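You operate a simulated robot arm through the tools that you are given. There is no shell and no other tool. Be economical: measure what you need, move in short steps, check, and stop when the job is done.

Carry out the task below with a simulated robot arm. There is one attempt and no reset: what you move stays moved.

Task
Brush the mesh clean, lay the patchy bar on it, and put the bloomed bar in the yellow tray.
Fine: use the crumb brush; the line stays locked off, main switch off and key out; put the brush back; the patchy bar is left on the mesh on purpose; the good bars stay.

It is judged by the outcome, as a careful person would: the job done as asked, and still so three seconds after it is handed in. It fails if anything else is knocked over, pushed out of place, dropped, spilled or broken.

Robot
A 6-joint arm with a two-finger parallel gripper, fixed in place. Base frame: the origin is at the foot of the arm, x ahead of it, y to its left, z up. Units: cm, degrees, N and s.
With the tool pointing down near the work surface it reaches from about 22 to 34 cm from the base axis. Its first joint turns from -66.0 to 66.0 degrees. Payload 2.7 kg.
The TCP is the grasp point between the finger pads, 2.3 cm short of the fingertips. In the tool frame z runs along the fingers and y along their closing line. The gripper opens to 9.4 cm. The fingers are 3.8 cm wide and 1 cm thick; the gripper's body (5.4 by 9.6 cm) begins 3.9 cm behind the TCP.
Orientation is told as [roll, pitch, yaw] about the base's x, y, z axes, in that order, counted from this pose: with the fingers straight down and closing along the base's y, the tool's x points along the base's -x, its y along +y and its z along -z.

Tools
- The arm moves only by the tool move_arm. Its arguments are lists of equal length, an entry for each row: "fingers": the gripper command, from -1 (fully open) to 1 (shut), values between in proportion; "offset": the shift along the tool's x, y, z in cm, a list of three; "dr": the turn, a rotation vector about the tool's x, y, z in degrees, a list of three. In form: {"fingers": [fingers, ...], "offset": [[dx, dy, dz], ...], "dr": [[wx, wy, wz], ...]}. A call has 1 to 10 rows; each row is the pose to reach, as a shift and turn from the pose commanded when the call began, along the tool's axes at that moment. Rows are played at 5 a second. More than 5 cm and 8.6 degrees between two rows, or a gripper value outside its range, and nothing of the call is played. A pose out of reach is approached as far as the arm can. The call stops where the force on the tool passes 40 N (or 10 N more than at its start, if that is more) or the arm is blocked; 0.2 s more then pass. The fingers move at their own pace (about 4.5 cm/s each) and stop on an object; they squeeze with about 25 N. The grip force told is the motor's: it shows also when the fingers shut on nothing. Time passes only in rows, and 0.2 s behind the last, so rows that repeat a pose let the fingers close. It gives the time, the measured TCP pose, the force on the tool (base axes), the opening and the grip force at its end, in the units of the frame above (readings bear some noise).
- Cameras (640 x 400 px; columns grow to the right, rows downward): "scene" is fixed at [8.94, -44.69, 140.12]; the picture's right is [0.63, -0.78, 0.00], its down [-0.47, -0.38, -0.80] and it looks along [0.62, 0.50, -0.60] (base axes); focal length 214 px, centre (320, 200). "wrist" rides on the gripper at [8.6, 1.6, -7.5] in the tool frame; the picture's right is [-0.18, 0.98, 0.00], its down [-0.58, -0.11, -0.81] and it looks along [-0.79, -0.15, 0.59] (tool axes); focal length 243 px, centre (320, 200). There is no depth. A picture from a camera that has moved, and an enlarged one, comes with that camera's place and axes in the base frame and with its lens.
- get_image(camera): a new picture of that camera. No time passes.
- close_up(camera, box): a new picture of the part [left, top, right, bottom] of that camera's present view, enlarged. No time passes.
- sign_off(): hands the job in; it is judged then, once.

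Go step by step. Nothing tells you positions but the pictures and the camera data: compare them with the known pose of the tool, close in by small moves and look again before you grip or let go. The budget is 120 turns and 84 pictures, counting those below and the enlarged ones. Unless the task says otherwise, let go and move clear before handing in, and close with one line.

The tools are called after "Emit:" as a command line: name --argument value ..., lists and objects as JSON in quotes. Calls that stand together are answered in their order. move_arm: Moves the arm, as the interface text tells. Its arguments: {"type":"object","properties":{"fingers":{"type":"array","items":{"type":"number"}},"offset":{"type":"array","items":{"type":"array","items":{"type":"number"}}},"dr":{"type":"array","items":{"type":"array","items":{"type":"number"}}}},"required":["fingers","offset","dr"]} The other tools are called the same way: get_image (camera) takes a picture; close_up (camera, box) takes an enlarged picture of a part of a camera's view; sign_off () hands the job in.

At the start:

```text
t: 0.0
eef_pos: [35.58, -3.98, 128.59]
tcp_rot: [-0.1, -0.1, -0.1]
force: [-0.9, 0.6, -0.2]
gripper_width: 9.39
finger_force: 0.0
```

scene: 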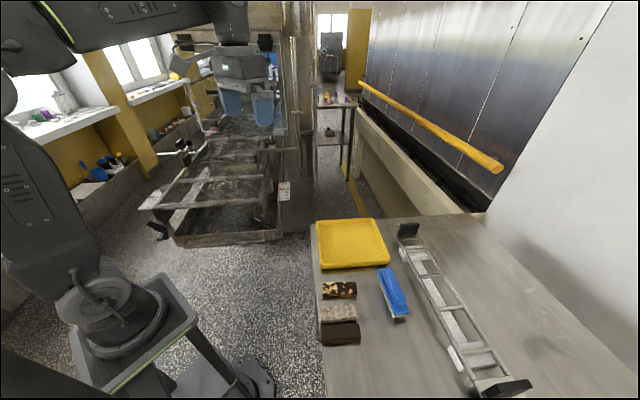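
wrist: 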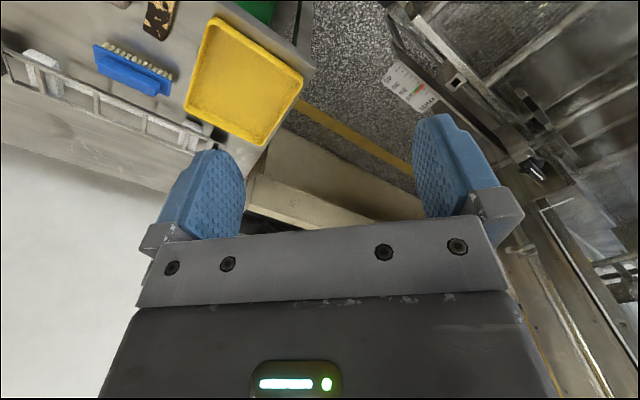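

The table with tray, bars, blue brush and a ladder-like frame lies at about z≈83 by triangulating the two views. I want closer looks before planning.

Emit:
close_up --camera "scene" --box '[300, 210, 420, 285]'

Emit:
close_up --camera "scene" --box '[300, 270, 428, 350]'

Emit:
close_up --camera "scene" --box '[380, 210, 560, 400]'

Emit:
close_up --camera "wrist" --box '[0, 0, 320, 200]'

```text
5.33 times, centred on (360, 248) of scene
camera zoom: at [8.94, -44.69, 140.12], right [0.63, -0.78, 0.0], down [-0.47, -0.38, -0.8], along [0.62, 0.5, -0.6], focal length 1144 px, centre (107, -53)
```

zoom: 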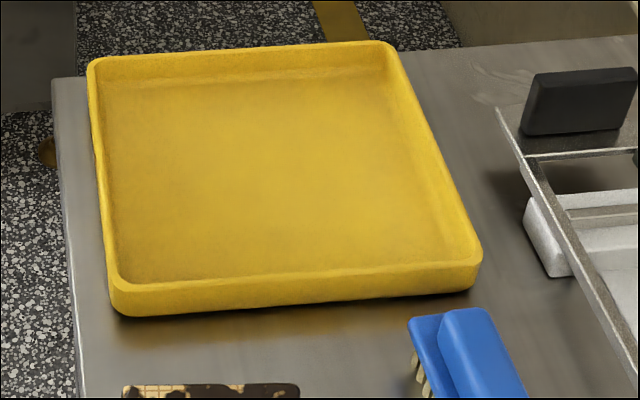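

```text
5.00 times, centred on (364, 310) of scene
camera zoom: at [8.94, -44.69, 140.12], right [0.63, -0.78, 0.0], down [-0.47, -0.38, -0.8], along [0.62, 0.5, -0.6], focal length 1072 px, centre (100, -350)
```

zoom: 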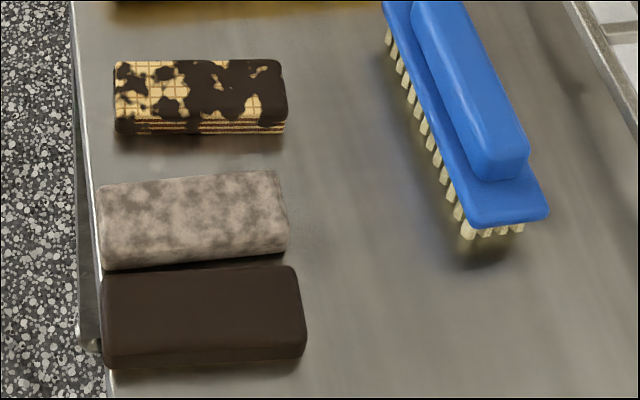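

```text
2.11 times, centred on (470, 305) of scene
camera zoom: at [8.94, -44.69, 140.12], right [0.63, -0.78, 0.0], down [-0.47, -0.38, -0.8], along [0.62, 0.5, -0.6], focal length 452 px, centre (4, -21)
```

zoom: 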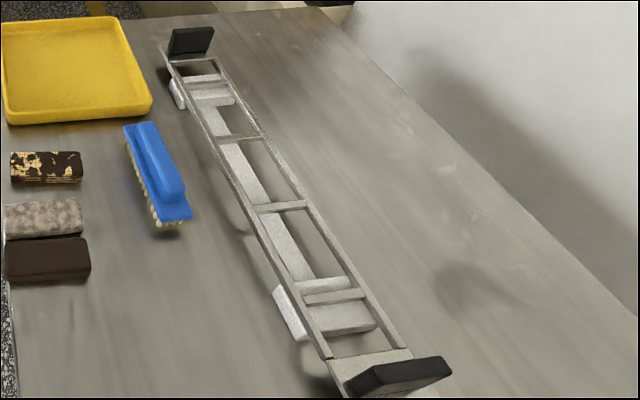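

```text
2.00 times, centred on (160, 100) of wrist
camera zoom: at [26.97, -2.17, 136.04], right [0.18, 0.98, 0.0], down [0.58, -0.11, 0.81], along [0.79, -0.15, -0.59], focal length 485 px, centre (640, 400)
```

zoom: 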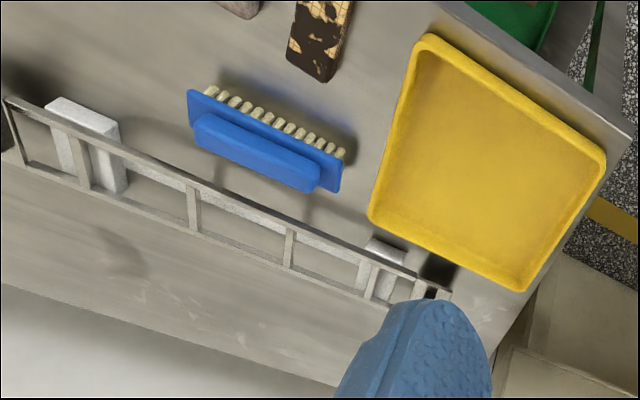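

The patchy bar is the wafer with patchy chocolate; the bloomed bar is the grey-white one. I need to find the mesh and the line switch, so I look at the machine.

Emit:
close_up --camera "scene" --box '[130, 30, 370, 250]'

Emit:
close_up --camera "wrist" --box '[320, 0, 640, 200]'

```text
1.82 times, centred on (250, 140) of scene
camera zoom: at [8.94, -44.69, 140.12], right [0.63, -0.78, 0.0], down [-0.47, -0.38, -0.8], along [0.62, 0.5, -0.6], focal length 390 px, centre (447, 309)
```

zoom: 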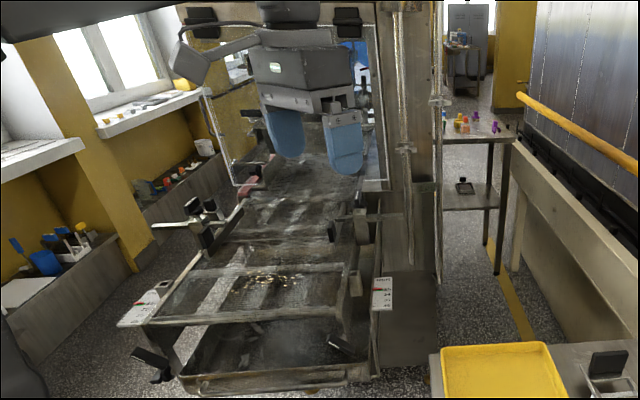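

```text
2.00 times, centred on (480, 100) of wrist
camera zoom: at [26.97, -2.17, 136.04], right [0.18, 0.98, 0.0], down [0.58, -0.11, 0.81], along [0.79, -0.15, -0.59], focal length 485 px, centre (0, 400)
```

zoom: 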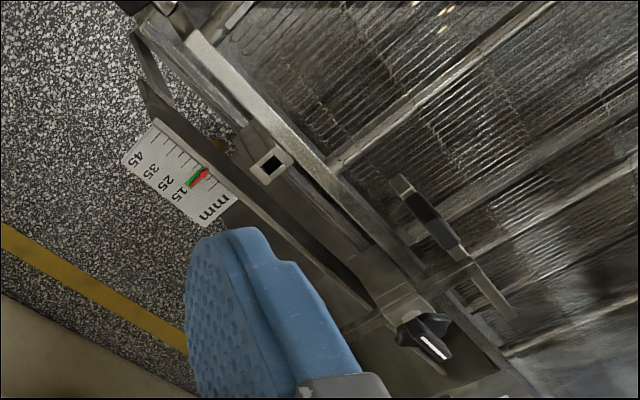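

The mesh is the wire belt of the machine, with something (crumbs) lying on its near section. I zoom in there.

Emit:
close_up --camera "scene" --box '[180, 140, 300, 215]'

Emit:
close_up --camera "scene" --box '[130, 170, 300, 250]'

Emit:
close_up --camera "scene" --box '[190, 60, 310, 150]'

```text
5.33 times, centred on (240, 178) of scene
camera zoom: at [8.94, -44.69, 140.12], right [0.63, -0.78, 0.0], down [-0.47, -0.38, -0.8], along [0.62, 0.5, -0.6], focal length 1144 px, centre (747, 320)
```

zoom: 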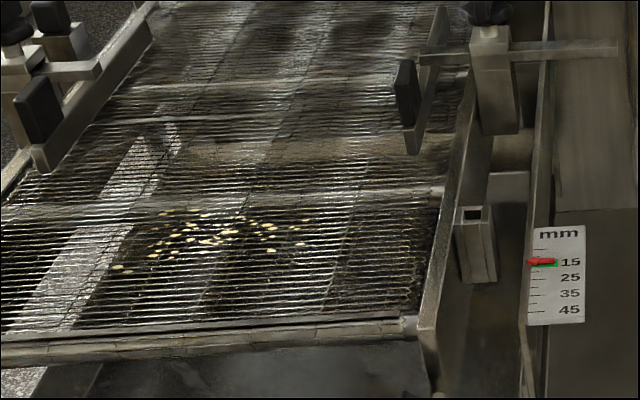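

```text
3.76 times, centred on (215, 210) of scene
camera zoom: at [8.94, -44.69, 140.12], right [0.63, -0.78, 0.0], down [-0.47, -0.38, -0.8], along [0.62, 0.5, -0.6], focal length 807 px, centre (715, 162)
```

zoom: 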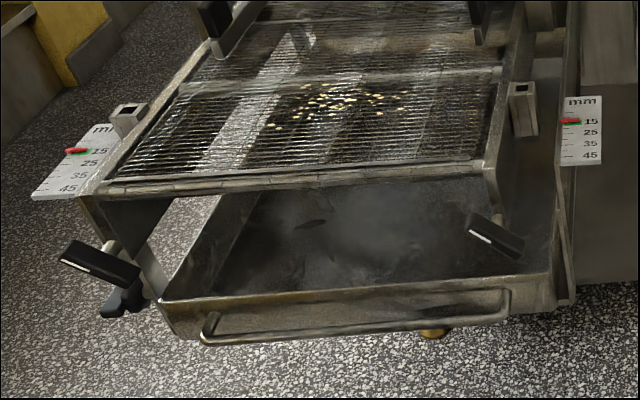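

```text
4.44 times, centred on (250, 105) of scene
camera zoom: at [8.94, -44.69, 140.12], right [0.63, -0.78, 0.0], down [-0.47, -0.38, -0.8], along [0.62, 0.5, -0.6], focal length 953 px, centre (631, 622)
```

zoom: 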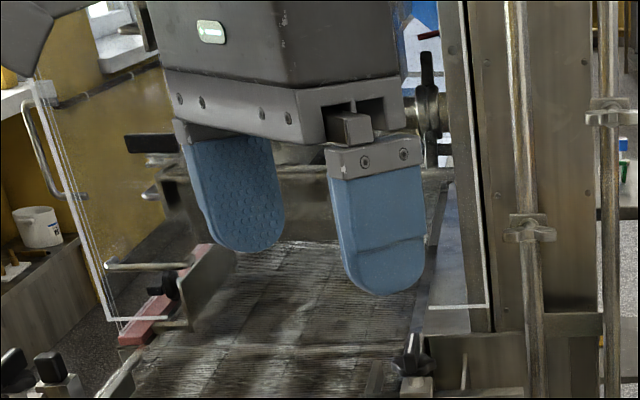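

Crumbs lie on the machine's mesh; the brush stands bristles-down at about (45,-41), the bars near (30..38,-29..-35). I move over the table above the brush for a nearer view.

Emit:
move_arm --fingers '[-1, -1, -1, -1, -1, -1, -1, -1]' --offset '[[-0.5, -3.75, 2], [-1, -7.5, 4], [-1.5, -11.25, 6], [-2, -15, 8], [-2.5, -18.75, 10], [-3, -22.5, 12], [-3.5, -26.25, 14], [-4, -30, 16]]' --dr '[[0, 0, 0], [0, 0, 0], [0, 0, 0], [0, 0, 0], [0, 0, 0], [0, 0, 0], [0, 0, 0], [0, 0, 0]]'

Emit:
get_image --camera "wrist"

Emit:
get_image --camera "scene"

```text
t: 1.8
eef_pos: [39.71, -33.85, 112.52]
tcp_rot: [-0.1, -0.1, 0.2]
force: [-0.1, 0.0, 0.8]
gripper_width: 9.38
finger_force: 0.0
```

```text
72 pictures are left
camera wrist: at [31.03, -32.05, 119.84], right [0.18, 0.98, 0.0], down [0.58, -0.11, 0.81], along [0.79, -0.15, -0.59], focal length 243 px, centre (320, 200)
```

wrist: 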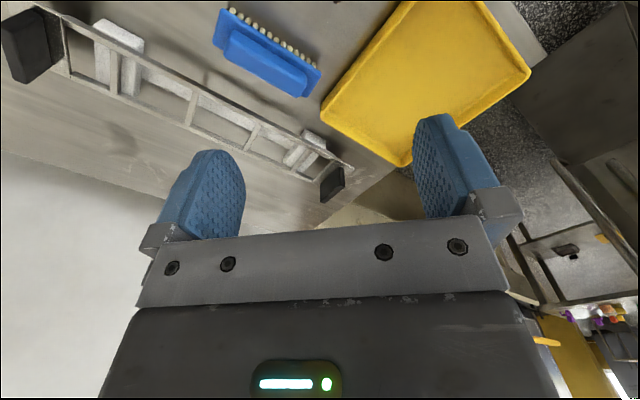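

```text
71 pictures are left
```

scene: 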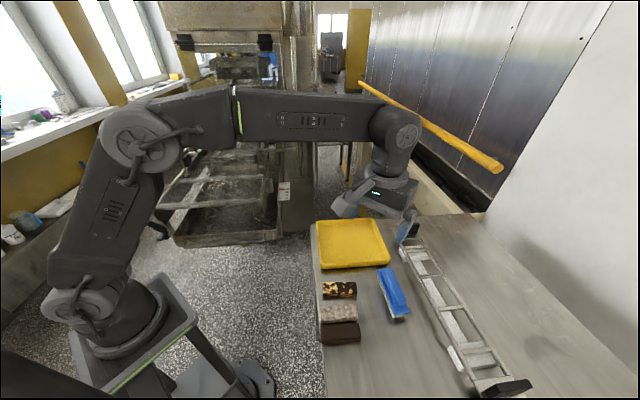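

Triangulating, the brush handle's top is at about (44,-40.5,89), its long axis at ~42° in the table plane. I turn the gripper to close across it and hover about 10 cm above.

Emit:
move_arm --fingers '[-1, -1, -1, -1, -1, -1]' --offset '[[-0.7, -1.1, 2.1], [-1.4, -2.2, 4.2], [-2.1, -3.3, 6.3], [-2.8, -4.4, 8.4], [-3.4, -5.5, 10.5], [-3.8, -6.65, 12.5]]' --dr '[[0, 0, -7], [0, 0, -14], [0, 0, -21], [0, 0, -28], [0, 0, -35], [0, 0, -41.6]]'

Emit:
get_image --camera "wrist"

Emit:
get_image --camera "scene"

```text
t: 3.2
eef_pos: [43.38, -40.43, 100.07]
tcp_rot: [-0.1, 0.0, 41.8]
force: [-0.8, -0.6, -0.1]
gripper_width: 9.42
finger_force: 0.0
```

```text
70 pictures are left
camera wrist: at [35.84, -44.94, 107.48], right [-0.52, 0.86, 0.0], down [0.51, 0.31, 0.81], along [0.69, 0.42, -0.59], focal length 243 px, centre (320, 200)
```

wrist: 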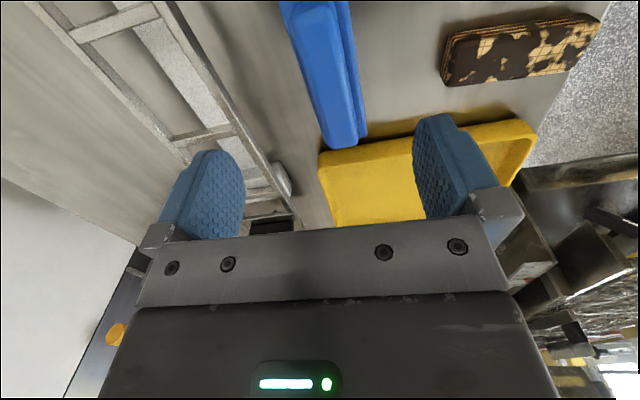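

```text
69 pictures are left
```

scene: 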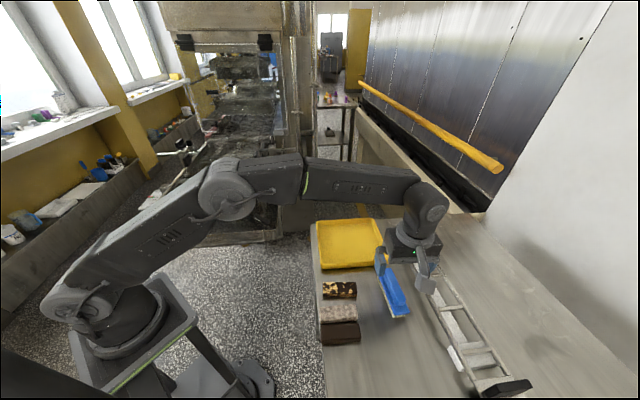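

Emit:
close_up --camera "wrist" --box '[250, 0, 410, 160]'

Emit:
close_up --camera "scene" --box '[360, 230, 456, 330]'

```text
2.50 times, centred on (330, 80) of wrist
camera zoom: at [35.84, -44.94, 107.48], right [-0.52, 0.86, 0.0], down [0.51, 0.31, 0.81], along [0.69, 0.42, -0.59], focal length 606 px, centre (295, 500)
```

zoom: 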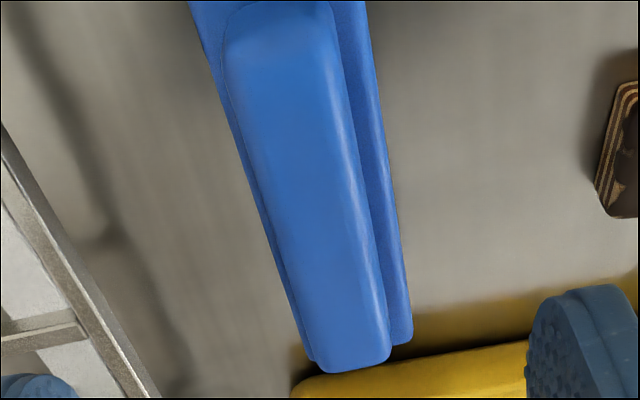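

```text
4.00 times, centred on (408, 280) of scene
camera zoom: at [8.94, -44.69, 140.12], right [0.63, -0.78, 0.0], down [-0.47, -0.38, -0.8], along [0.62, 0.5, -0.6], focal length 858 px, centre (-32, -120)
```

zoom: 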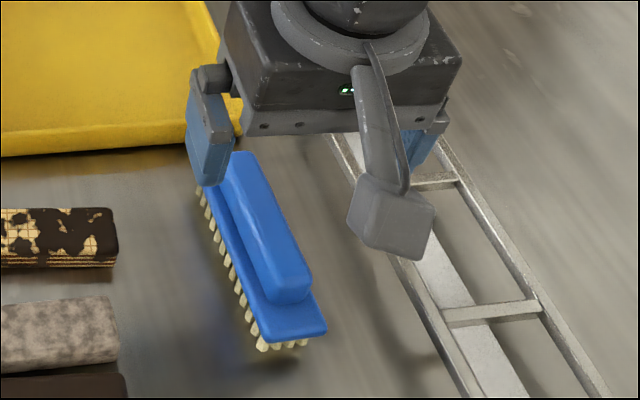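

Re-triangulated with both views: handle top z≈93.9, centre ≈(42.2,-40.2), axis ≈42°; the bars' top is ≈90.3, so the table is ≈88. I shift slightly, come down partway and check.

Emit:
move_arm --fingers '[-1, -1, -1]' --offset '[[0.7, 0.85, 0], [0.7, 0.85, 2], [0.7, 0.85, 4]]' --dr '[[0, 0, 0], [0, 0, 0], [0, 0, 0]]'

Emit:
close_up --camera "scene" --box '[350, 240, 446, 300]'

Emit:
close_up --camera "wrist" --box '[160, 0, 480, 200]'

```text
t: 4.0
eef_pos: [42.36, -40.64, 96.12]
tcp_rot: [-0.1, 0.0, 41.7]
force: [-0.1, 0.1, 0.6]
gripper_width: 9.41
finger_force: 0.1
```

```text
6.67 times, centred on (398, 270) of scene
camera zoom: at [8.94, -44.69, 140.12], right [0.63, -0.78, 0.0], down [-0.47, -0.38, -0.8], along [0.62, 0.5, -0.6], focal length 1430 px, centre (-200, -267)
```

zoom: 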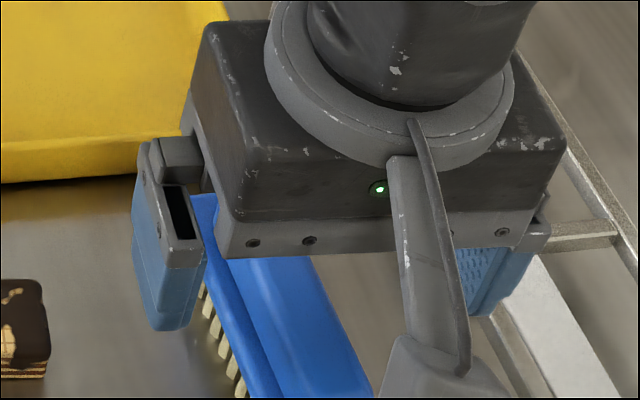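

```text
2.00 times, centred on (320, 100) of wrist
camera zoom: at [34.87, -44.88, 103.51], right [-0.52, 0.86, 0.0], down [0.51, 0.31, 0.81], along [0.69, 0.41, -0.59], focal length 485 px, centre (320, 400)
```

zoom: 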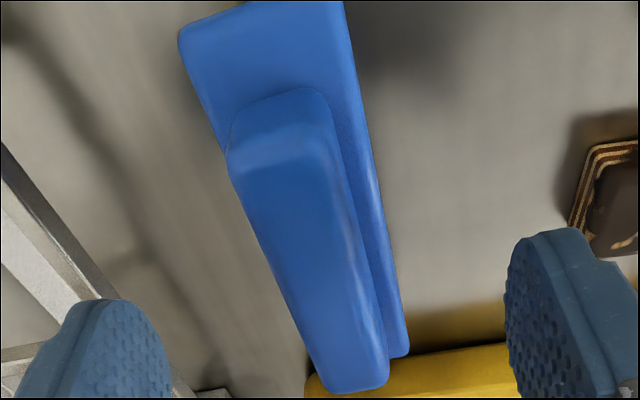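

The handle block sits midway between the fingers and rises ≈2.7 cm above the plate (plate top ≈91.2). I go down to TCP z≈94 and close.

Emit:
move_arm --fingers '[-1, -1, -1, 0.2, 1, 1, 1, 1]' --offset '[[0, 0.25, 0.7], [0, 0.25, 1.4], [0, 0.25, 2.0], [0, 0.25, 2.0], [0, 0.25, 2.0], [0, 0.25, 2.0], [0, 0.25, 2.0], [0, 0.25, 2.0]]' --dr '[[0, 0, 0], [0, 0, 0], [0, 0, 0], [0, 0, 0], [0, 0, 0], [0, 0, 0], [0, 0, 0], [0, 0, 0]]'

Emit:
close_up --camera "wrist" --box '[160, 0, 480, 200]'

```text
t: 5.8
eef_pos: [42.14, -40.29, 94.14]
tcp_rot: [-0.1, 0.0, 41.6]
force: [-0.5, 0.5, 1.9]
gripper_width: 2.38
finger_force: 25.1
```

```text
2.00 times, centred on (320, 100) of wrist
camera zoom: at [34.68, -44.7, 101.6], right [-0.52, 0.86, 0.0], down [0.51, 0.31, 0.81], along [0.69, 0.41, -0.59], focal length 485 px, centre (320, 400)
```

zoom: 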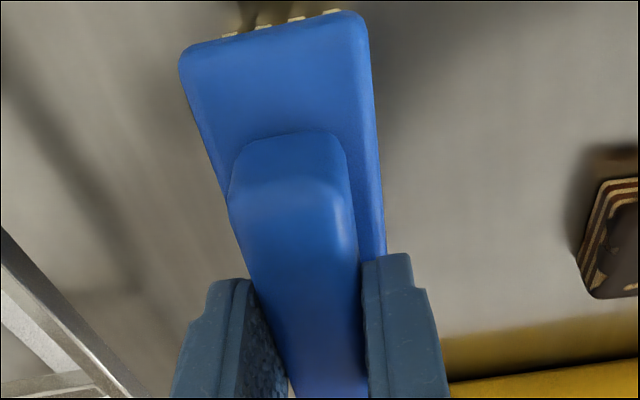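

Brush is held (opening 2.38). I note the grasp pose for putting it back: TCP (42.14,-40.29,94.14), yaw 41.6. Now I lift it and check.

Emit:
move_arm --fingers '[1, 1, 1, 1, 1, 1]' --offset '[[0, 0, -1], [0, 0, -3], [0, 0, -7], [0, 0, -11], [0, 0, -15], [0, 0, -19]]' --dr '[[0, 0, 0], [0, 0, 0], [0, 0, 0], [0, 0, 0], [0, 0, 0], [0, 0, 0]]'

Emit:
close_up --camera "scene" --box '[320, 180, 480, 280]'

```text
t: 7.2
eef_pos: [42.21, -40.12, 112.99]
tcp_rot: [0.0, 0.0, 41.6]
force: [0.7, 0.1, -0.6]
gripper_width: 2.36
finger_force: 25.1
```

```text
4.00 times, centred on (400, 230) of scene
camera zoom: at [8.94, -44.69, 140.12], right [0.63, -0.78, 0.0], down [-0.47, -0.38, -0.8], along [0.62, 0.5, -0.6], focal length 858 px, centre (0, 80)
```

zoom: 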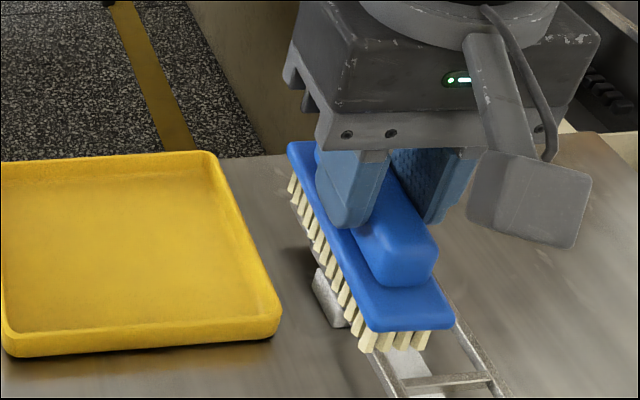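

Brush is firmly held. I travel over toward the machine via the free space near the start pose, turning along the way.

Emit:
move_arm --fingers '[1, 1, 1, 1, 1, 1, 1, 1]' --offset '[[-2.24, 3.69, -0.6], [-4.48, 7.38, -1.25], [-6.7, 11.06, -1.9], [-8.95, 14.75, -2.5], [-11.2, 18.4, -3.1], [-13.4, 22.1, -3.75], [-15.7, 25.8, -4.4], [-17.9, 29.5, -5]]' --dr '[[0, 0, -6], [0, 0, -12], [0, 0, -18], [0, 0, -24], [0, 0, -30], [0, 0, -36], [0, 0, -42], [0, 0, -48]]'

Emit:
get_image --camera "wrist"

Emit:
get_image --camera "scene"

```text
t: 9.0
eef_pos: [36.14, -6.15, 118.22]
tcp_rot: [0.0, 0.1, 89.7]
force: [-0.1, -0.8, -0.8]
gripper_width: 2.36
finger_force: 24.8
```

```text
62 pictures are left
camera wrist: at [34.5, -14.8, 125.61], right [-0.98, 0.19, 0.0], down [0.11, 0.58, 0.81], along [0.15, 0.79, -0.59], focal length 243 px, centre (320, 200)
```

wrist: 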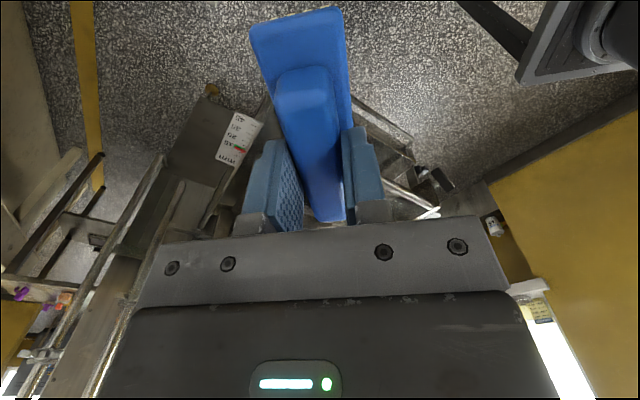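

```text
61 pictures are left
```

scene: 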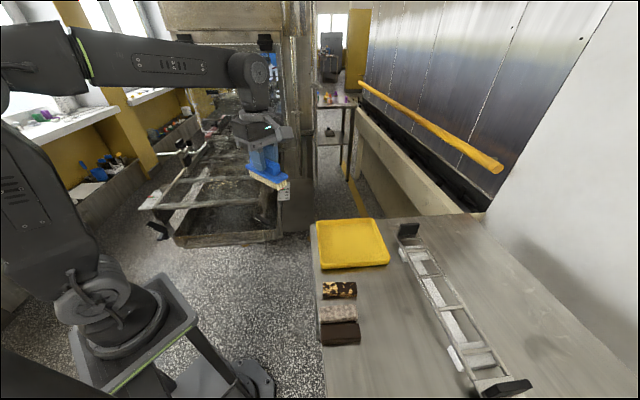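

Path ahead over the mesh's near section is clear (guides and the acrylic panel are further in). I go above the crumbs at about (42,30).

Emit:
move_arm --fingers '[1, 1, 1, 1, 1, 1, 1, 1]' --offset '[[-4.5, -0.74, 0.3], [-9, -1.5, 0.7], [-13.5, -2.2, 1.1], [-18, -2.95, 1.5], [-22.6, -3.7, 1.9], [-27.1, -4.4, 2.2], [-31.6, -5.2, 2.6], [-36.2, -5.9, 3]]' --dr '[[0, 0, -5.7], [0, 0, -11.4], [0, 0, -17.1], [0, 0, -22.8], [0, 0, -28.5], [0, 0, -34.2], [0, 0, -39.9], [0, 0, -45.3]]'

Emit:
get_image --camera "wrist"

Emit:
get_image --camera "scene"

Emit:
close_up --camera "scene" --box '[130, 110, 290, 210]'

```text
t: 10.8
eef_pos: [42.01, 29.98, 115.17]
tcp_rot: [0.0, 0.1, 135.0]
force: [-0.4, -0.2, -1.5]
gripper_width: 2.33
finger_force: 24.5
```

```text
60 pictures are left
camera wrist: at [47.03, 22.8, 122.63], right [-0.83, -0.56, 0.0], down [-0.34, 0.49, 0.81], along [-0.45, 0.66, -0.59], focal length 243 px, centre (320, 200)
```

wrist: 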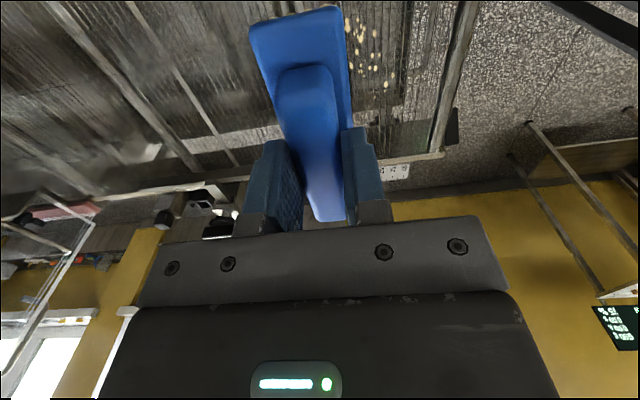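

```text
59 pictures are left
```

scene: 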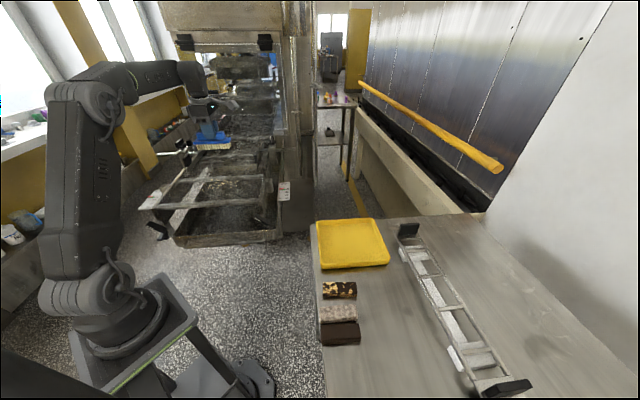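

```text
4.00 times, centred on (210, 160) of scene
camera zoom: at [8.94, -44.69, 140.12], right [0.63, -0.78, 0.0], down [-0.47, -0.38, -0.8], along [0.62, 0.5, -0.6], focal length 858 px, centre (760, 360)
```

zoom: 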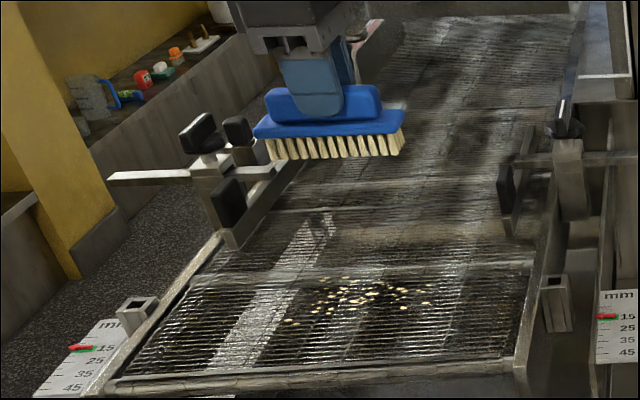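

Crumbs now triangulate to z≈95.2, centred near (39,30); belt heading ≈39°, so crumbs span about 9–17 cm in from the front edge. I align the brush across the belt and come down just behind the crumbs.

Emit:
move_arm --fingers '[1, 1, 1, 1]' --offset '[[0, -3.75, 1], [-0.1, -3.75, 5], [-0.1, -3.75, 8.5], [-0.1, -3.75, 11.3]]' --dr '[[0, 0, 3], [0, 0, 6.5], [0, 0, 6.5], [0, 0, 6.5]]'

Emit:
close_up --camera "scene" --box '[160, 125, 288, 205]'

Emit:
get_image --camera "wrist"

```text
t: 11.8
eef_pos: [44.63, 32.56, 103.72]
tcp_rot: [0.0, 0.1, 128.4]
force: [0.0, 0.0, -0.5]
gripper_width: 2.32
finger_force: 24.5
```

```text
5.00 times, centred on (224, 165) of scene
camera zoom: at [8.94, -44.68, 140.12], right [0.63, -0.78, 0.0], down [-0.47, -0.38, -0.8], along [0.62, 0.5, -0.6], focal length 1072 px, centre (800, 375)
```

zoom: 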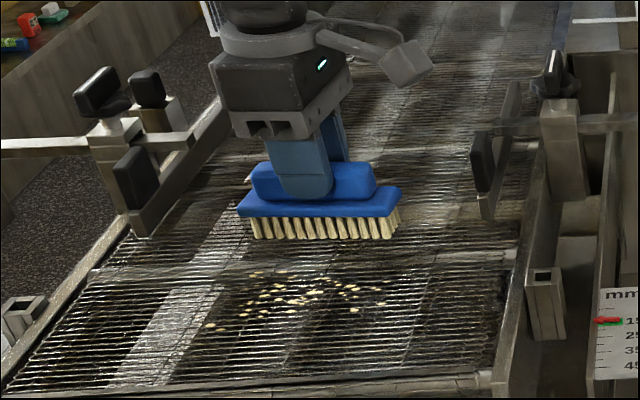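

```text
56 pictures are left
camera wrist: at [48.74, 24.86, 111.19], right [-0.88, -0.47, 0.0], down [-0.28, 0.52, 0.81], along [-0.38, 0.71, -0.59], focal length 243 px, centre (320, 200)
```

wrist: 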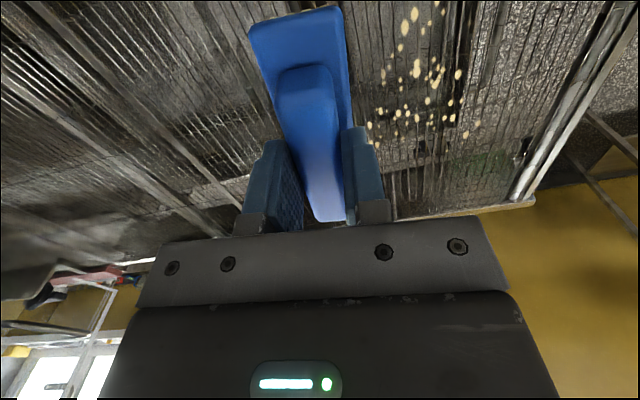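

The brush is centred behind the crumbs; bristle tips should touch at TCP ≈101.7. I lower in small steps watching the force.

Emit:
move_arm --fingers '[1, 1, 1, 1]' --offset '[[0, 0, 0.5], [0, 0, 1.0], [0, 0, 1.5], [0, 0, 1.5]]' --dr '[[0, 0, 0], [0, 0, 0], [0, 0, 0], [0, 0, 0]]'

Emit:
close_up --camera "scene" --box '[192, 150, 256, 190]'

```text
t: 12.8
eef_pos: [44.64, 32.62, 102.14]
tcp_rot: [0.0, 0.1, 128.5]
force: [-0.3, 0.5, -1.7]
gripper_width: 2.39
finger_force: 24.8
```

```text
10.00 times, centred on (224, 170) of scene
camera zoom: at [8.94, -44.69, 140.12], right [0.63, -0.78, 0.0], down [-0.47, -0.38, -0.8], along [0.62, 0.5, -0.6], focal length 2145 px, centre (1280, 500)
```

zoom: 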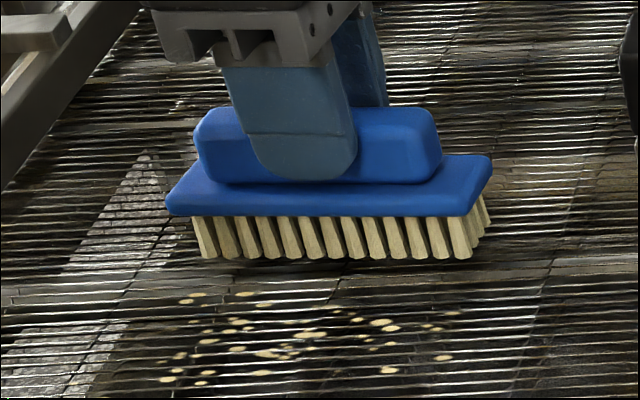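

Emit:
move_arm --fingers '[1, 1, 1]' --offset '[[0, 0, 0.2], [0, 0, 0.4], [0, 0, 0.4]]' --dr '[[0, 0, 0], [0, 0, 0], [0, 0, 0]]'

Emit:
move_arm --fingers '[1, 1, 1]' --offset '[[0, 0, 0.2], [0, 0, 0.4], [0, 0, 0.4]]' --dr '[[0, 0, 0], [0, 0, 0], [0, 0, 0]]'

```text
t: 13.6
eef_pos: [44.57, 32.68, 101.9]
tcp_rot: [0.0, 0.1, 128.4]
force: [0.4, -0.1, -1.6]
gripper_width: 2.35
finger_force: 25.1
```

```text
t: 14.4
eef_pos: [44.77, 32.65, 101.6]
tcp_rot: [-0.2, 0.0, 128.4]
force: [-4.8, 1.0, 18.6]
gripper_width: 2.34
finger_force: 24.9
```

Contact made (18 N); I ease off 0.2 cm and sweep toward the front across the crumbs, staying on the mesh.

Emit:
move_arm --fingers '[1, 1, 1, 1, 1, 1, 1, 1, 1, 1]' --offset '[[0, 0, -0.2], [0, 1.5, -0.2], [0, 3, -0.2], [0, 4.5, -0.2], [0, 6, -0.2], [0, 7.5, -0.2], [0, 9, -0.2], [0, 10.5, -0.2], [0, 12, -0.2], [0, 13.5, -0.2]]' --dr '[[0, 0, 0], [0, 0, 0], [0, 0, 0], [0, 0, 0], [0, 0, 0], [0, 0, 0], [0, 0, 0], [0, 0, 0], [0, 0, 0], [0, 0, 0]]'

Emit:
close_up --camera "scene" --box '[160, 135, 288, 215]'

Emit:
get_image --camera "wrist"

```text
t: 16.6
eef_pos: [34.02, 24.45, 101.68]
tcp_rot: [0.2, 0.1, 128.4]
force: [1.1, 0.9, 2.0]
gripper_width: 2.35
finger_force: 25.4
```

```text
5.00 times, centred on (224, 175) of scene
camera zoom: at [8.94, -44.69, 140.12], right [0.63, -0.78, 0.0], down [-0.47, -0.38, -0.8], along [0.62, 0.5, -0.6], focal length 1072 px, centre (800, 325)
```

zoom: 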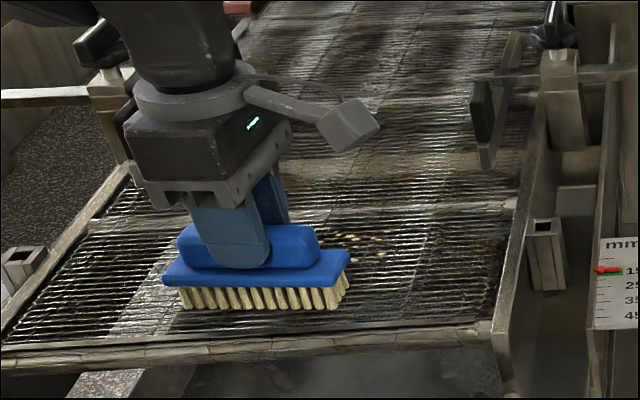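

```text
53 pictures are left
camera wrist: at [38.18, 16.62, 109.12], right [-0.88, -0.47, 0.0], down [-0.27, 0.53, 0.81], along [-0.38, 0.71, -0.59], focal length 243 px, centre (320, 200)
```

wrist: 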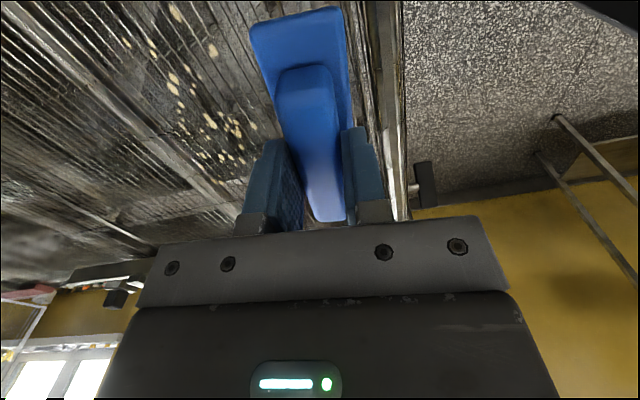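

Many crumbs remain, the pressure was light along the stroke. I press a bit more here and check the force.

Emit:
move_arm --fingers '[1, 1, 1]' --offset '[[0, 0, 0.15], [0, 0, 0.3], [0, 0, 0.3]]' --dr '[[0, 0, 0], [0, 0, 0], [0, 0, 0]]'

```text
t: 17.4
eef_pos: [34.03, 24.28, 101.32]
tcp_rot: [-0.1, 0.1, 128.4]
force: [-3.3, -0.7, 17.9]
gripper_width: 2.33
finger_force: 25.9
```

Emit:
move_arm --fingers '[1, 1, 1, 1, 1, 1, 1, 1, 1, 1]' --offset '[[0, -1.5, 0], [0, -3, 0], [0, -4.5, 0], [0, -6, 0], [0, -7.5, 0], [0, -9, 0], [0, -10.5, 0], [0, -12, 0], [0, -13.5, 0], [0, -14, 0]]' --dr '[[0, 0, 0], [0, 0, 0], [0, 0, 0], [0, 0, 0], [0, 0, 0], [0, 0, 0], [0, 0, 0], [0, 0, 0], [0, 0, 0], [0, 0, 0]]'

Emit:
close_up --camera "scene" --box '[176, 150, 272, 210]'

Emit:
get_image --camera "wrist"

```text
t: 19.6
eef_pos: [45.18, 32.99, 101.34]
tcp_rot: [-0.1, 0.2, 128.5]
force: [0.1, 0.1, -1.2]
gripper_width: 2.38
finger_force: 24.7
```

```text
6.67 times, centred on (224, 180) of scene
camera zoom: at [8.94, -44.69, 140.12], right [0.63, -0.78, 0.0], down [-0.47, -0.38, -0.8], along [0.62, 0.5, -0.6], focal length 1430 px, centre (960, 333)
```

zoom: 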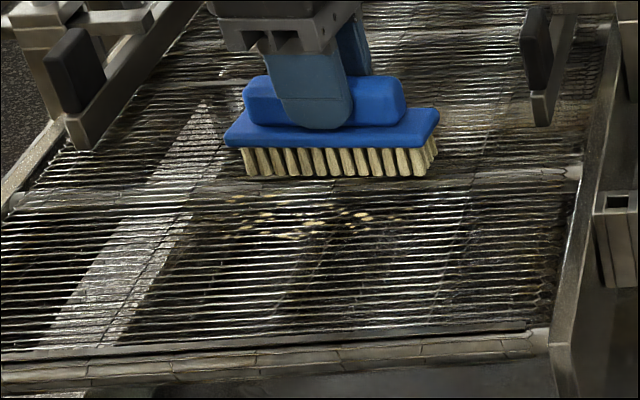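

```text
51 pictures are left
camera wrist: at [49.3, 25.29, 108.8], right [-0.88, -0.47, 0.0], down [-0.28, 0.52, 0.81], along [-0.38, 0.71, -0.59], focal length 243 px, centre (320, 200)
```

wrist: 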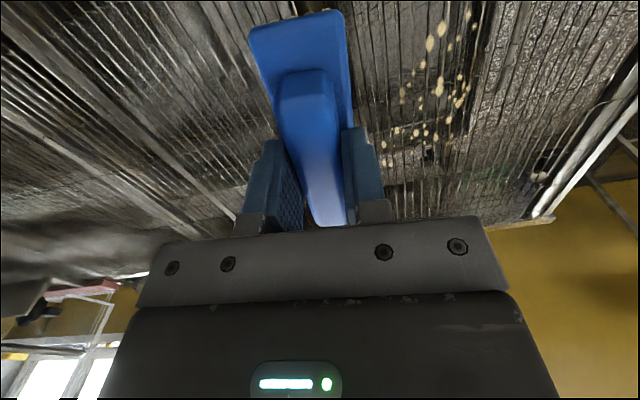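

It's working: crumbs thin out stroke by stroke. Another stroke forward, slightly lower.

Emit:
move_arm --fingers '[1, 1, 1, 1, 1, 1, 1, 1, 1, 1]' --offset '[[0, 0, 0.15], [0, 1.5, 0.2], [0, 3, 0.2], [0, 4.5, 0.2], [0, 6, 0.2], [0, 7.5, 0.2], [0, 9, 0.2], [0, 10.5, 0.2], [0, 12, 0.2], [0, 13.5, 0.2]]' --dr '[[0, 0, 0], [0, 0, 0], [0, 0, 0], [0, 0, 0], [0, 0, 0], [0, 0, 0], [0, 0, 0], [0, 0, 0], [0, 0, 0], [0, 0, 0]]'

Emit:
move_arm --fingers '[1, 1, 1, 1, 1, 1, 1, 1, 1, 1]' --offset '[[0, -1.5, 0], [0, -3, 0], [0, -4.5, 0], [0, -6, 0], [0, -7.5, 0], [0, -9, 0], [0, -10.5, 0], [0, -12, 0], [0, -13.5, 0], [0, -14, 0]]' --dr '[[0, 0, 0], [0, 0, 0], [0, 0, 0], [0, 0, 0], [0, 0, 0], [0, 0, 0], [0, 0, 0], [0, 0, 0], [0, 0, 0], [0, 0, 0]]'

Emit:
close_up --camera "scene" --box '[176, 150, 272, 210]'

Emit:
get_image --camera "wrist"

```text
t: 21.8
eef_pos: [34.53, 24.74, 101.33]
tcp_rot: [-0.4, 0.0, 128.4]
force: [6.6, 4.7, 17.3]
gripper_width: 2.38
finger_force: 24.4
```

```text
t: 24.0
eef_pos: [45.33, 33.18, 101.21]
tcp_rot: [0.1, 0.1, 128.4]
force: [-0.8, -0.3, 0.6]
gripper_width: 2.37
finger_force: 25.4
```

```text
6.67 times, centred on (224, 180) of scene
camera zoom: at [8.94, -44.69, 140.12], right [0.63, -0.78, 0.0], down [-0.47, -0.38, -0.8], along [0.62, 0.5, -0.6], focal length 1430 px, centre (960, 333)
```

zoom: 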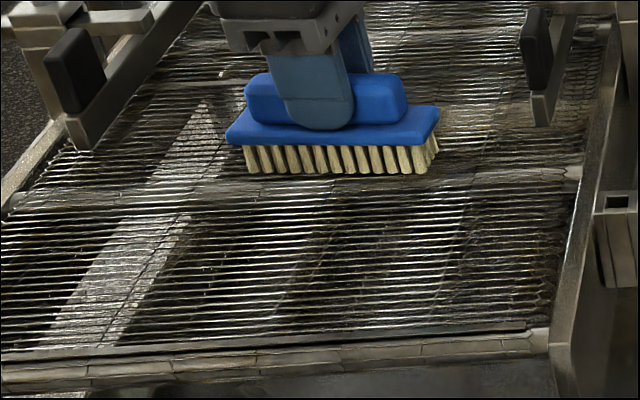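

```text
49 pictures are left
camera wrist: at [49.53, 25.55, 108.59], right [-0.88, -0.47, 0.0], down [-0.28, 0.52, 0.81], along [-0.38, 0.71, -0.59], focal length 243 px, centre (320, 200)
```

wrist: 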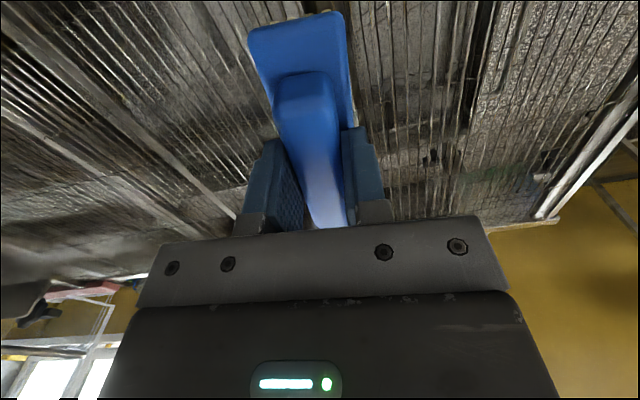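

The mesh looks clean. I lift straight up and check once the brush is out of the way.

Emit:
move_arm --fingers '[1, 1, 1, 1]' --offset '[[0, 0, -3.5], [0, 0, -7], [0, 0, -10.5], [0, 0, -14]]' --dr '[[0, 0, 0], [0, 0, 0], [0, 0, 0], [0, 0, 0]]'

Emit:
move_arm --fingers '[1, 1, 1, 1, 1, 1, 1, 1, 1]' --offset '[[2.8, 3.5, -0.3], [5.6, 7, -0.7], [8.3, 10.5, -1], [11.1, 14, -1.3], [13.9, 17.6, -1.7], [16.7, 21.1, -2], [19.4, 24.6, -2.3], [22.2, 28.1, -2.6], [25, 31.6, -3]]' --dr '[[0, 0, 4.3], [0, 0, 8.6], [0, 0, 12.9], [0, 0, 17.2], [0, 0, 21.5], [0, 0, 25.8], [0, 0, 30.1], [0, 0, 34.4], [0, 0, 38.7]]'

Emit:
close_up --camera "scene" --box '[150, 125, 310, 225]'

```text
t: 25.0
eef_pos: [45.68, 33.14, 115.07]
tcp_rot: [0.1, 0.1, 128.4]
force: [-0.4, -0.3, -1.2]
gripper_width: 2.35
finger_force: 24.9
```

```text
t: 27.0
eef_pos: [36.37, -5.94, 118.43]
tcp_rot: [-0.1, 0.1, 89.5]
force: [-0.3, -0.7, -1.1]
gripper_width: 2.35
finger_force: 24.5
```

```text
4.00 times, centred on (230, 175) of scene
camera zoom: at [8.94, -44.69, 140.12], right [0.63, -0.78, 0.0], down [-0.47, -0.38, -0.8], along [0.62, 0.5, -0.6], focal length 858 px, centre (680, 300)
```

zoom: 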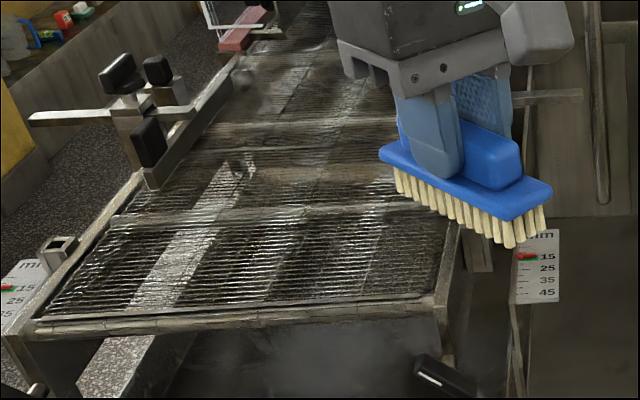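

Mesh confirmed clean. Returning the brush to its spot (42.1,-40.3), yaw 41.6, stopping above first.

Emit:
move_arm --fingers '[1, 1, 1, 1, 1, 1, 1, 1]' --offset '[[4.3, -0.76, 0.6], [8.6, -1.5, 1.2], [12.9, -2.3, 1.8], [17.15, -3.05, 2.5], [21.4, -3.8, 3.1], [25.7, -4.6, 3.7], [30, -5.3, 4.4], [34.3, -6.1, 5]]' --dr '[[0, 0, 6], [0, 0, 12], [0, 0, 18], [0, 0, 24], [0, 0, 30], [0, 0, 36], [0, 0, 42], [0, 0, 47.9]]'

```text
t: 28.8
eef_pos: [42.12, -40.45, 113.02]
tcp_rot: [0.2, 0.0, 41.7]
force: [-0.3, -0.1, -1.2]
gripper_width: 2.36
finger_force: 24.7
```

Emit:
move_arm --fingers '[1, 1, 1, 1, 1, 1]' --offset '[[0, 0.1, 4.5], [0, 0.1, 9], [0, 0.1, 13], [0, 0.1, 16], [0, 0.1, 18], [0, 0.1, 18.4]]' --dr '[[0, 0, 0], [0, 0, 0], [0, 0, 0], [0, 0, 0], [0, 0, 0], [0, 0, 0]]'

Emit:
close_up --camera "scene" --box '[360, 250, 440, 325]'

```text
t: 30.2
eef_pos: [41.99, -40.24, 94.83]
tcp_rot: [-0.2, 0.0, 41.8]
force: [0.1, 0.1, -0.3]
gripper_width: 2.39
finger_force: 24.9
```

```text
5.33 times, centred on (400, 288) of scene
camera zoom: at [8.94, -44.69, 140.12], right [0.63, -0.78, 0.0], down [-0.47, -0.38, -0.8], along [0.62, 0.5, -0.6], focal length 1144 px, centre (-107, -267)
```

zoom: 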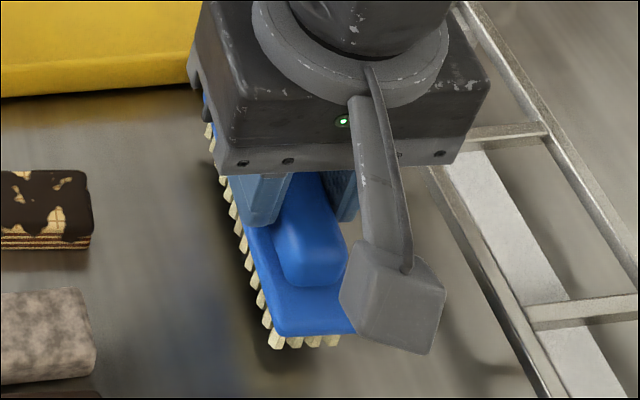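

Above its spot with a small gap still; I creep down watching for contact.

Emit:
move_arm --fingers '[1, 1, 1, 1]' --offset '[[0, 0, 0.2], [0, 0, 0.4], [0, 0, 0.6], [0, 0, 0.6]]' --dr '[[0, 0, 0], [0, 0, 0], [0, 0, 0], [0, 0, 0]]'

Emit:
move_arm --fingers '[1, 1, 1]' --offset '[[0, 0, 0.15], [0, 0, 0.3], [0, 0, 0.3]]' --dr '[[0, 0, 0], [0, 0, 0], [0, 0, 0]]'

```text
t: 31.2
eef_pos: [42.18, -40.38, 94.18]
tcp_rot: [-0.1, 0.0, 41.7]
force: [-0.3, -1.3, -0.5]
gripper_width: 2.37
finger_force: 24.9
```

```text
t: 32.0
eef_pos: [42.17, -40.17, 94.04]
tcp_rot: [0.0, 0.0, 41.8]
force: [-0.2, -0.4, -1.7]
gripper_width: 2.36
finger_force: 24.9
```

Emit:
move_arm --fingers '[1, 1, 1]' --offset '[[0, 0, 0.15], [0, 0, 0.25], [0, 0, 0.25]]' --dr '[[0, 0, 0], [0, 0, 0], [0, 0, 0]]'

Emit:
close_up --camera "scene" --box '[360, 250, 440, 325]'

```text
t: 32.8
eef_pos: [42.17, -40.3, 93.67]
tcp_rot: [0.0, -0.1, 41.8]
force: [0.4, 0.1, -1.8]
gripper_width: 2.37
finger_force: 24.9
```

```text
5.33 times, centred on (400, 288) of scene
camera zoom: at [8.94, -44.69, 140.12], right [0.63, -0.78, 0.0], down [-0.47, -0.38, -0.8], along [0.62, 0.5, -0.6], focal length 1144 px, centre (-107, -267)
```

zoom: 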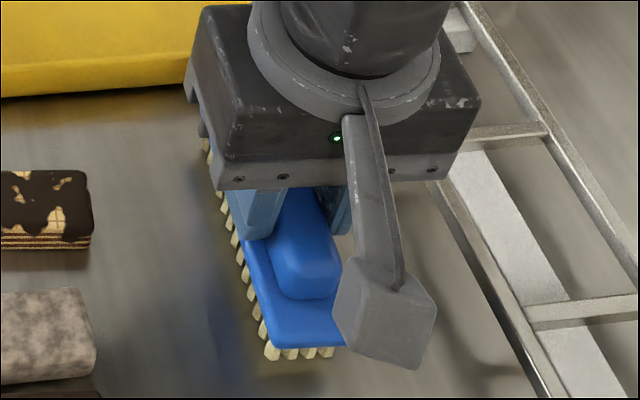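

Emit:
close_up --camera "wrist" --box '[160, 0, 480, 200]'

Emit:
move_arm --fingers '[1, 1, 1]' --offset '[[0, 0, 0.15], [0, 0, 0.25], [0, 0, 0.25]]' --dr '[[0, 0, 0], [0, 0, 0], [0, 0, 0]]'

```text
2.00 times, centred on (320, 100) of wrist
camera zoom: at [34.65, -44.78, 101.13], right [-0.52, 0.86, 0.0], down [0.51, 0.31, 0.81], along [0.69, 0.42, -0.59], focal length 485 px, centre (320, 400)
```

zoom: 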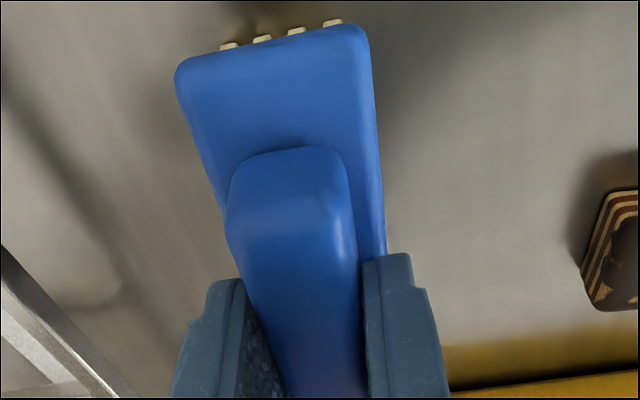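

```text
t: 33.6
eef_pos: [42.26, -40.19, 93.56]
tcp_rot: [-0.2, 0.1, 41.9]
force: [-1.8, 1.2, 9.5]
gripper_width: 2.37
finger_force: 25.9
```

Contact with the table felt (≈11 N). Release and rise straight up.

Emit:
move_arm --fingers '[1, -0.4, -0.4, -0.4, -0.4, -0.4, -0.4, -0.4]' --offset '[[0, 0, -0.15], [0, 0, -0.15], [0, 0, -0.15], [0, 0, -0.15], [0, 0, -2], [0, 0, -5], [0, 0, -9], [0, 0, -13]]' --dr '[[0, 0, 0], [0, 0, 0], [0, 0, 0], [0, 0, 0], [0, 0, 0], [0, 0, 0], [0, 0, 0], [0, 0, 0]]'

Emit:
get_image --camera "wrist"

Emit:
close_up --camera "scene" --box '[300, 250, 428, 350]'

```text
t: 35.4
eef_pos: [42.21, -40.36, 106.32]
tcp_rot: [0.0, -0.1, 41.7]
force: [0.9, 0.4, -0.4]
gripper_width: 6.55
finger_force: 0.0
```

```text
44 pictures are left
camera wrist: at [34.68, -44.81, 113.9], right [-0.52, 0.86, 0.0], down [0.51, 0.31, 0.81], along [0.69, 0.42, -0.59], focal length 243 px, centre (320, 200)
```

wrist: 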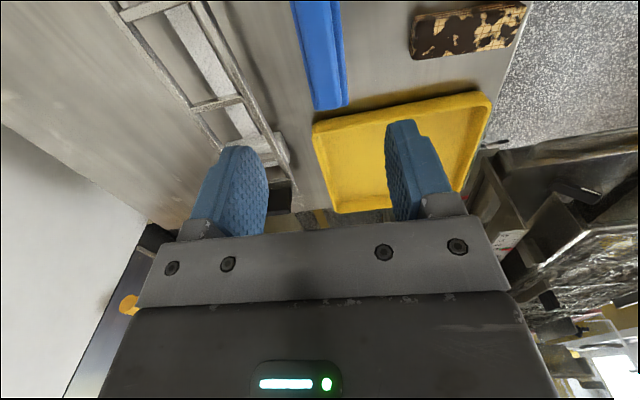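

```text
4.00 times, centred on (364, 300) of scene
camera zoom: at [8.94, -44.69, 140.12], right [0.63, -0.78, 0.0], down [-0.47, -0.38, -0.8], along [0.62, 0.5, -0.6], focal length 858 px, centre (144, -200)
```

zoom: 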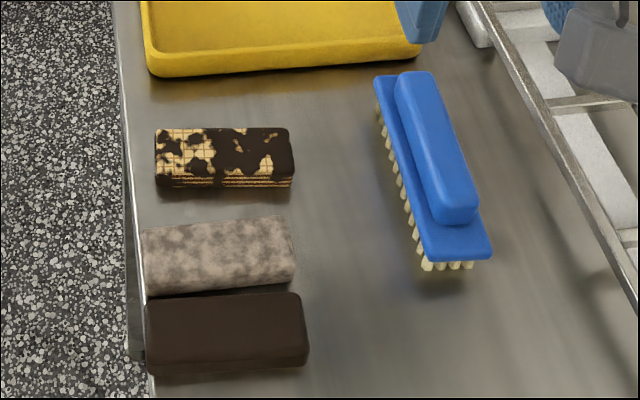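

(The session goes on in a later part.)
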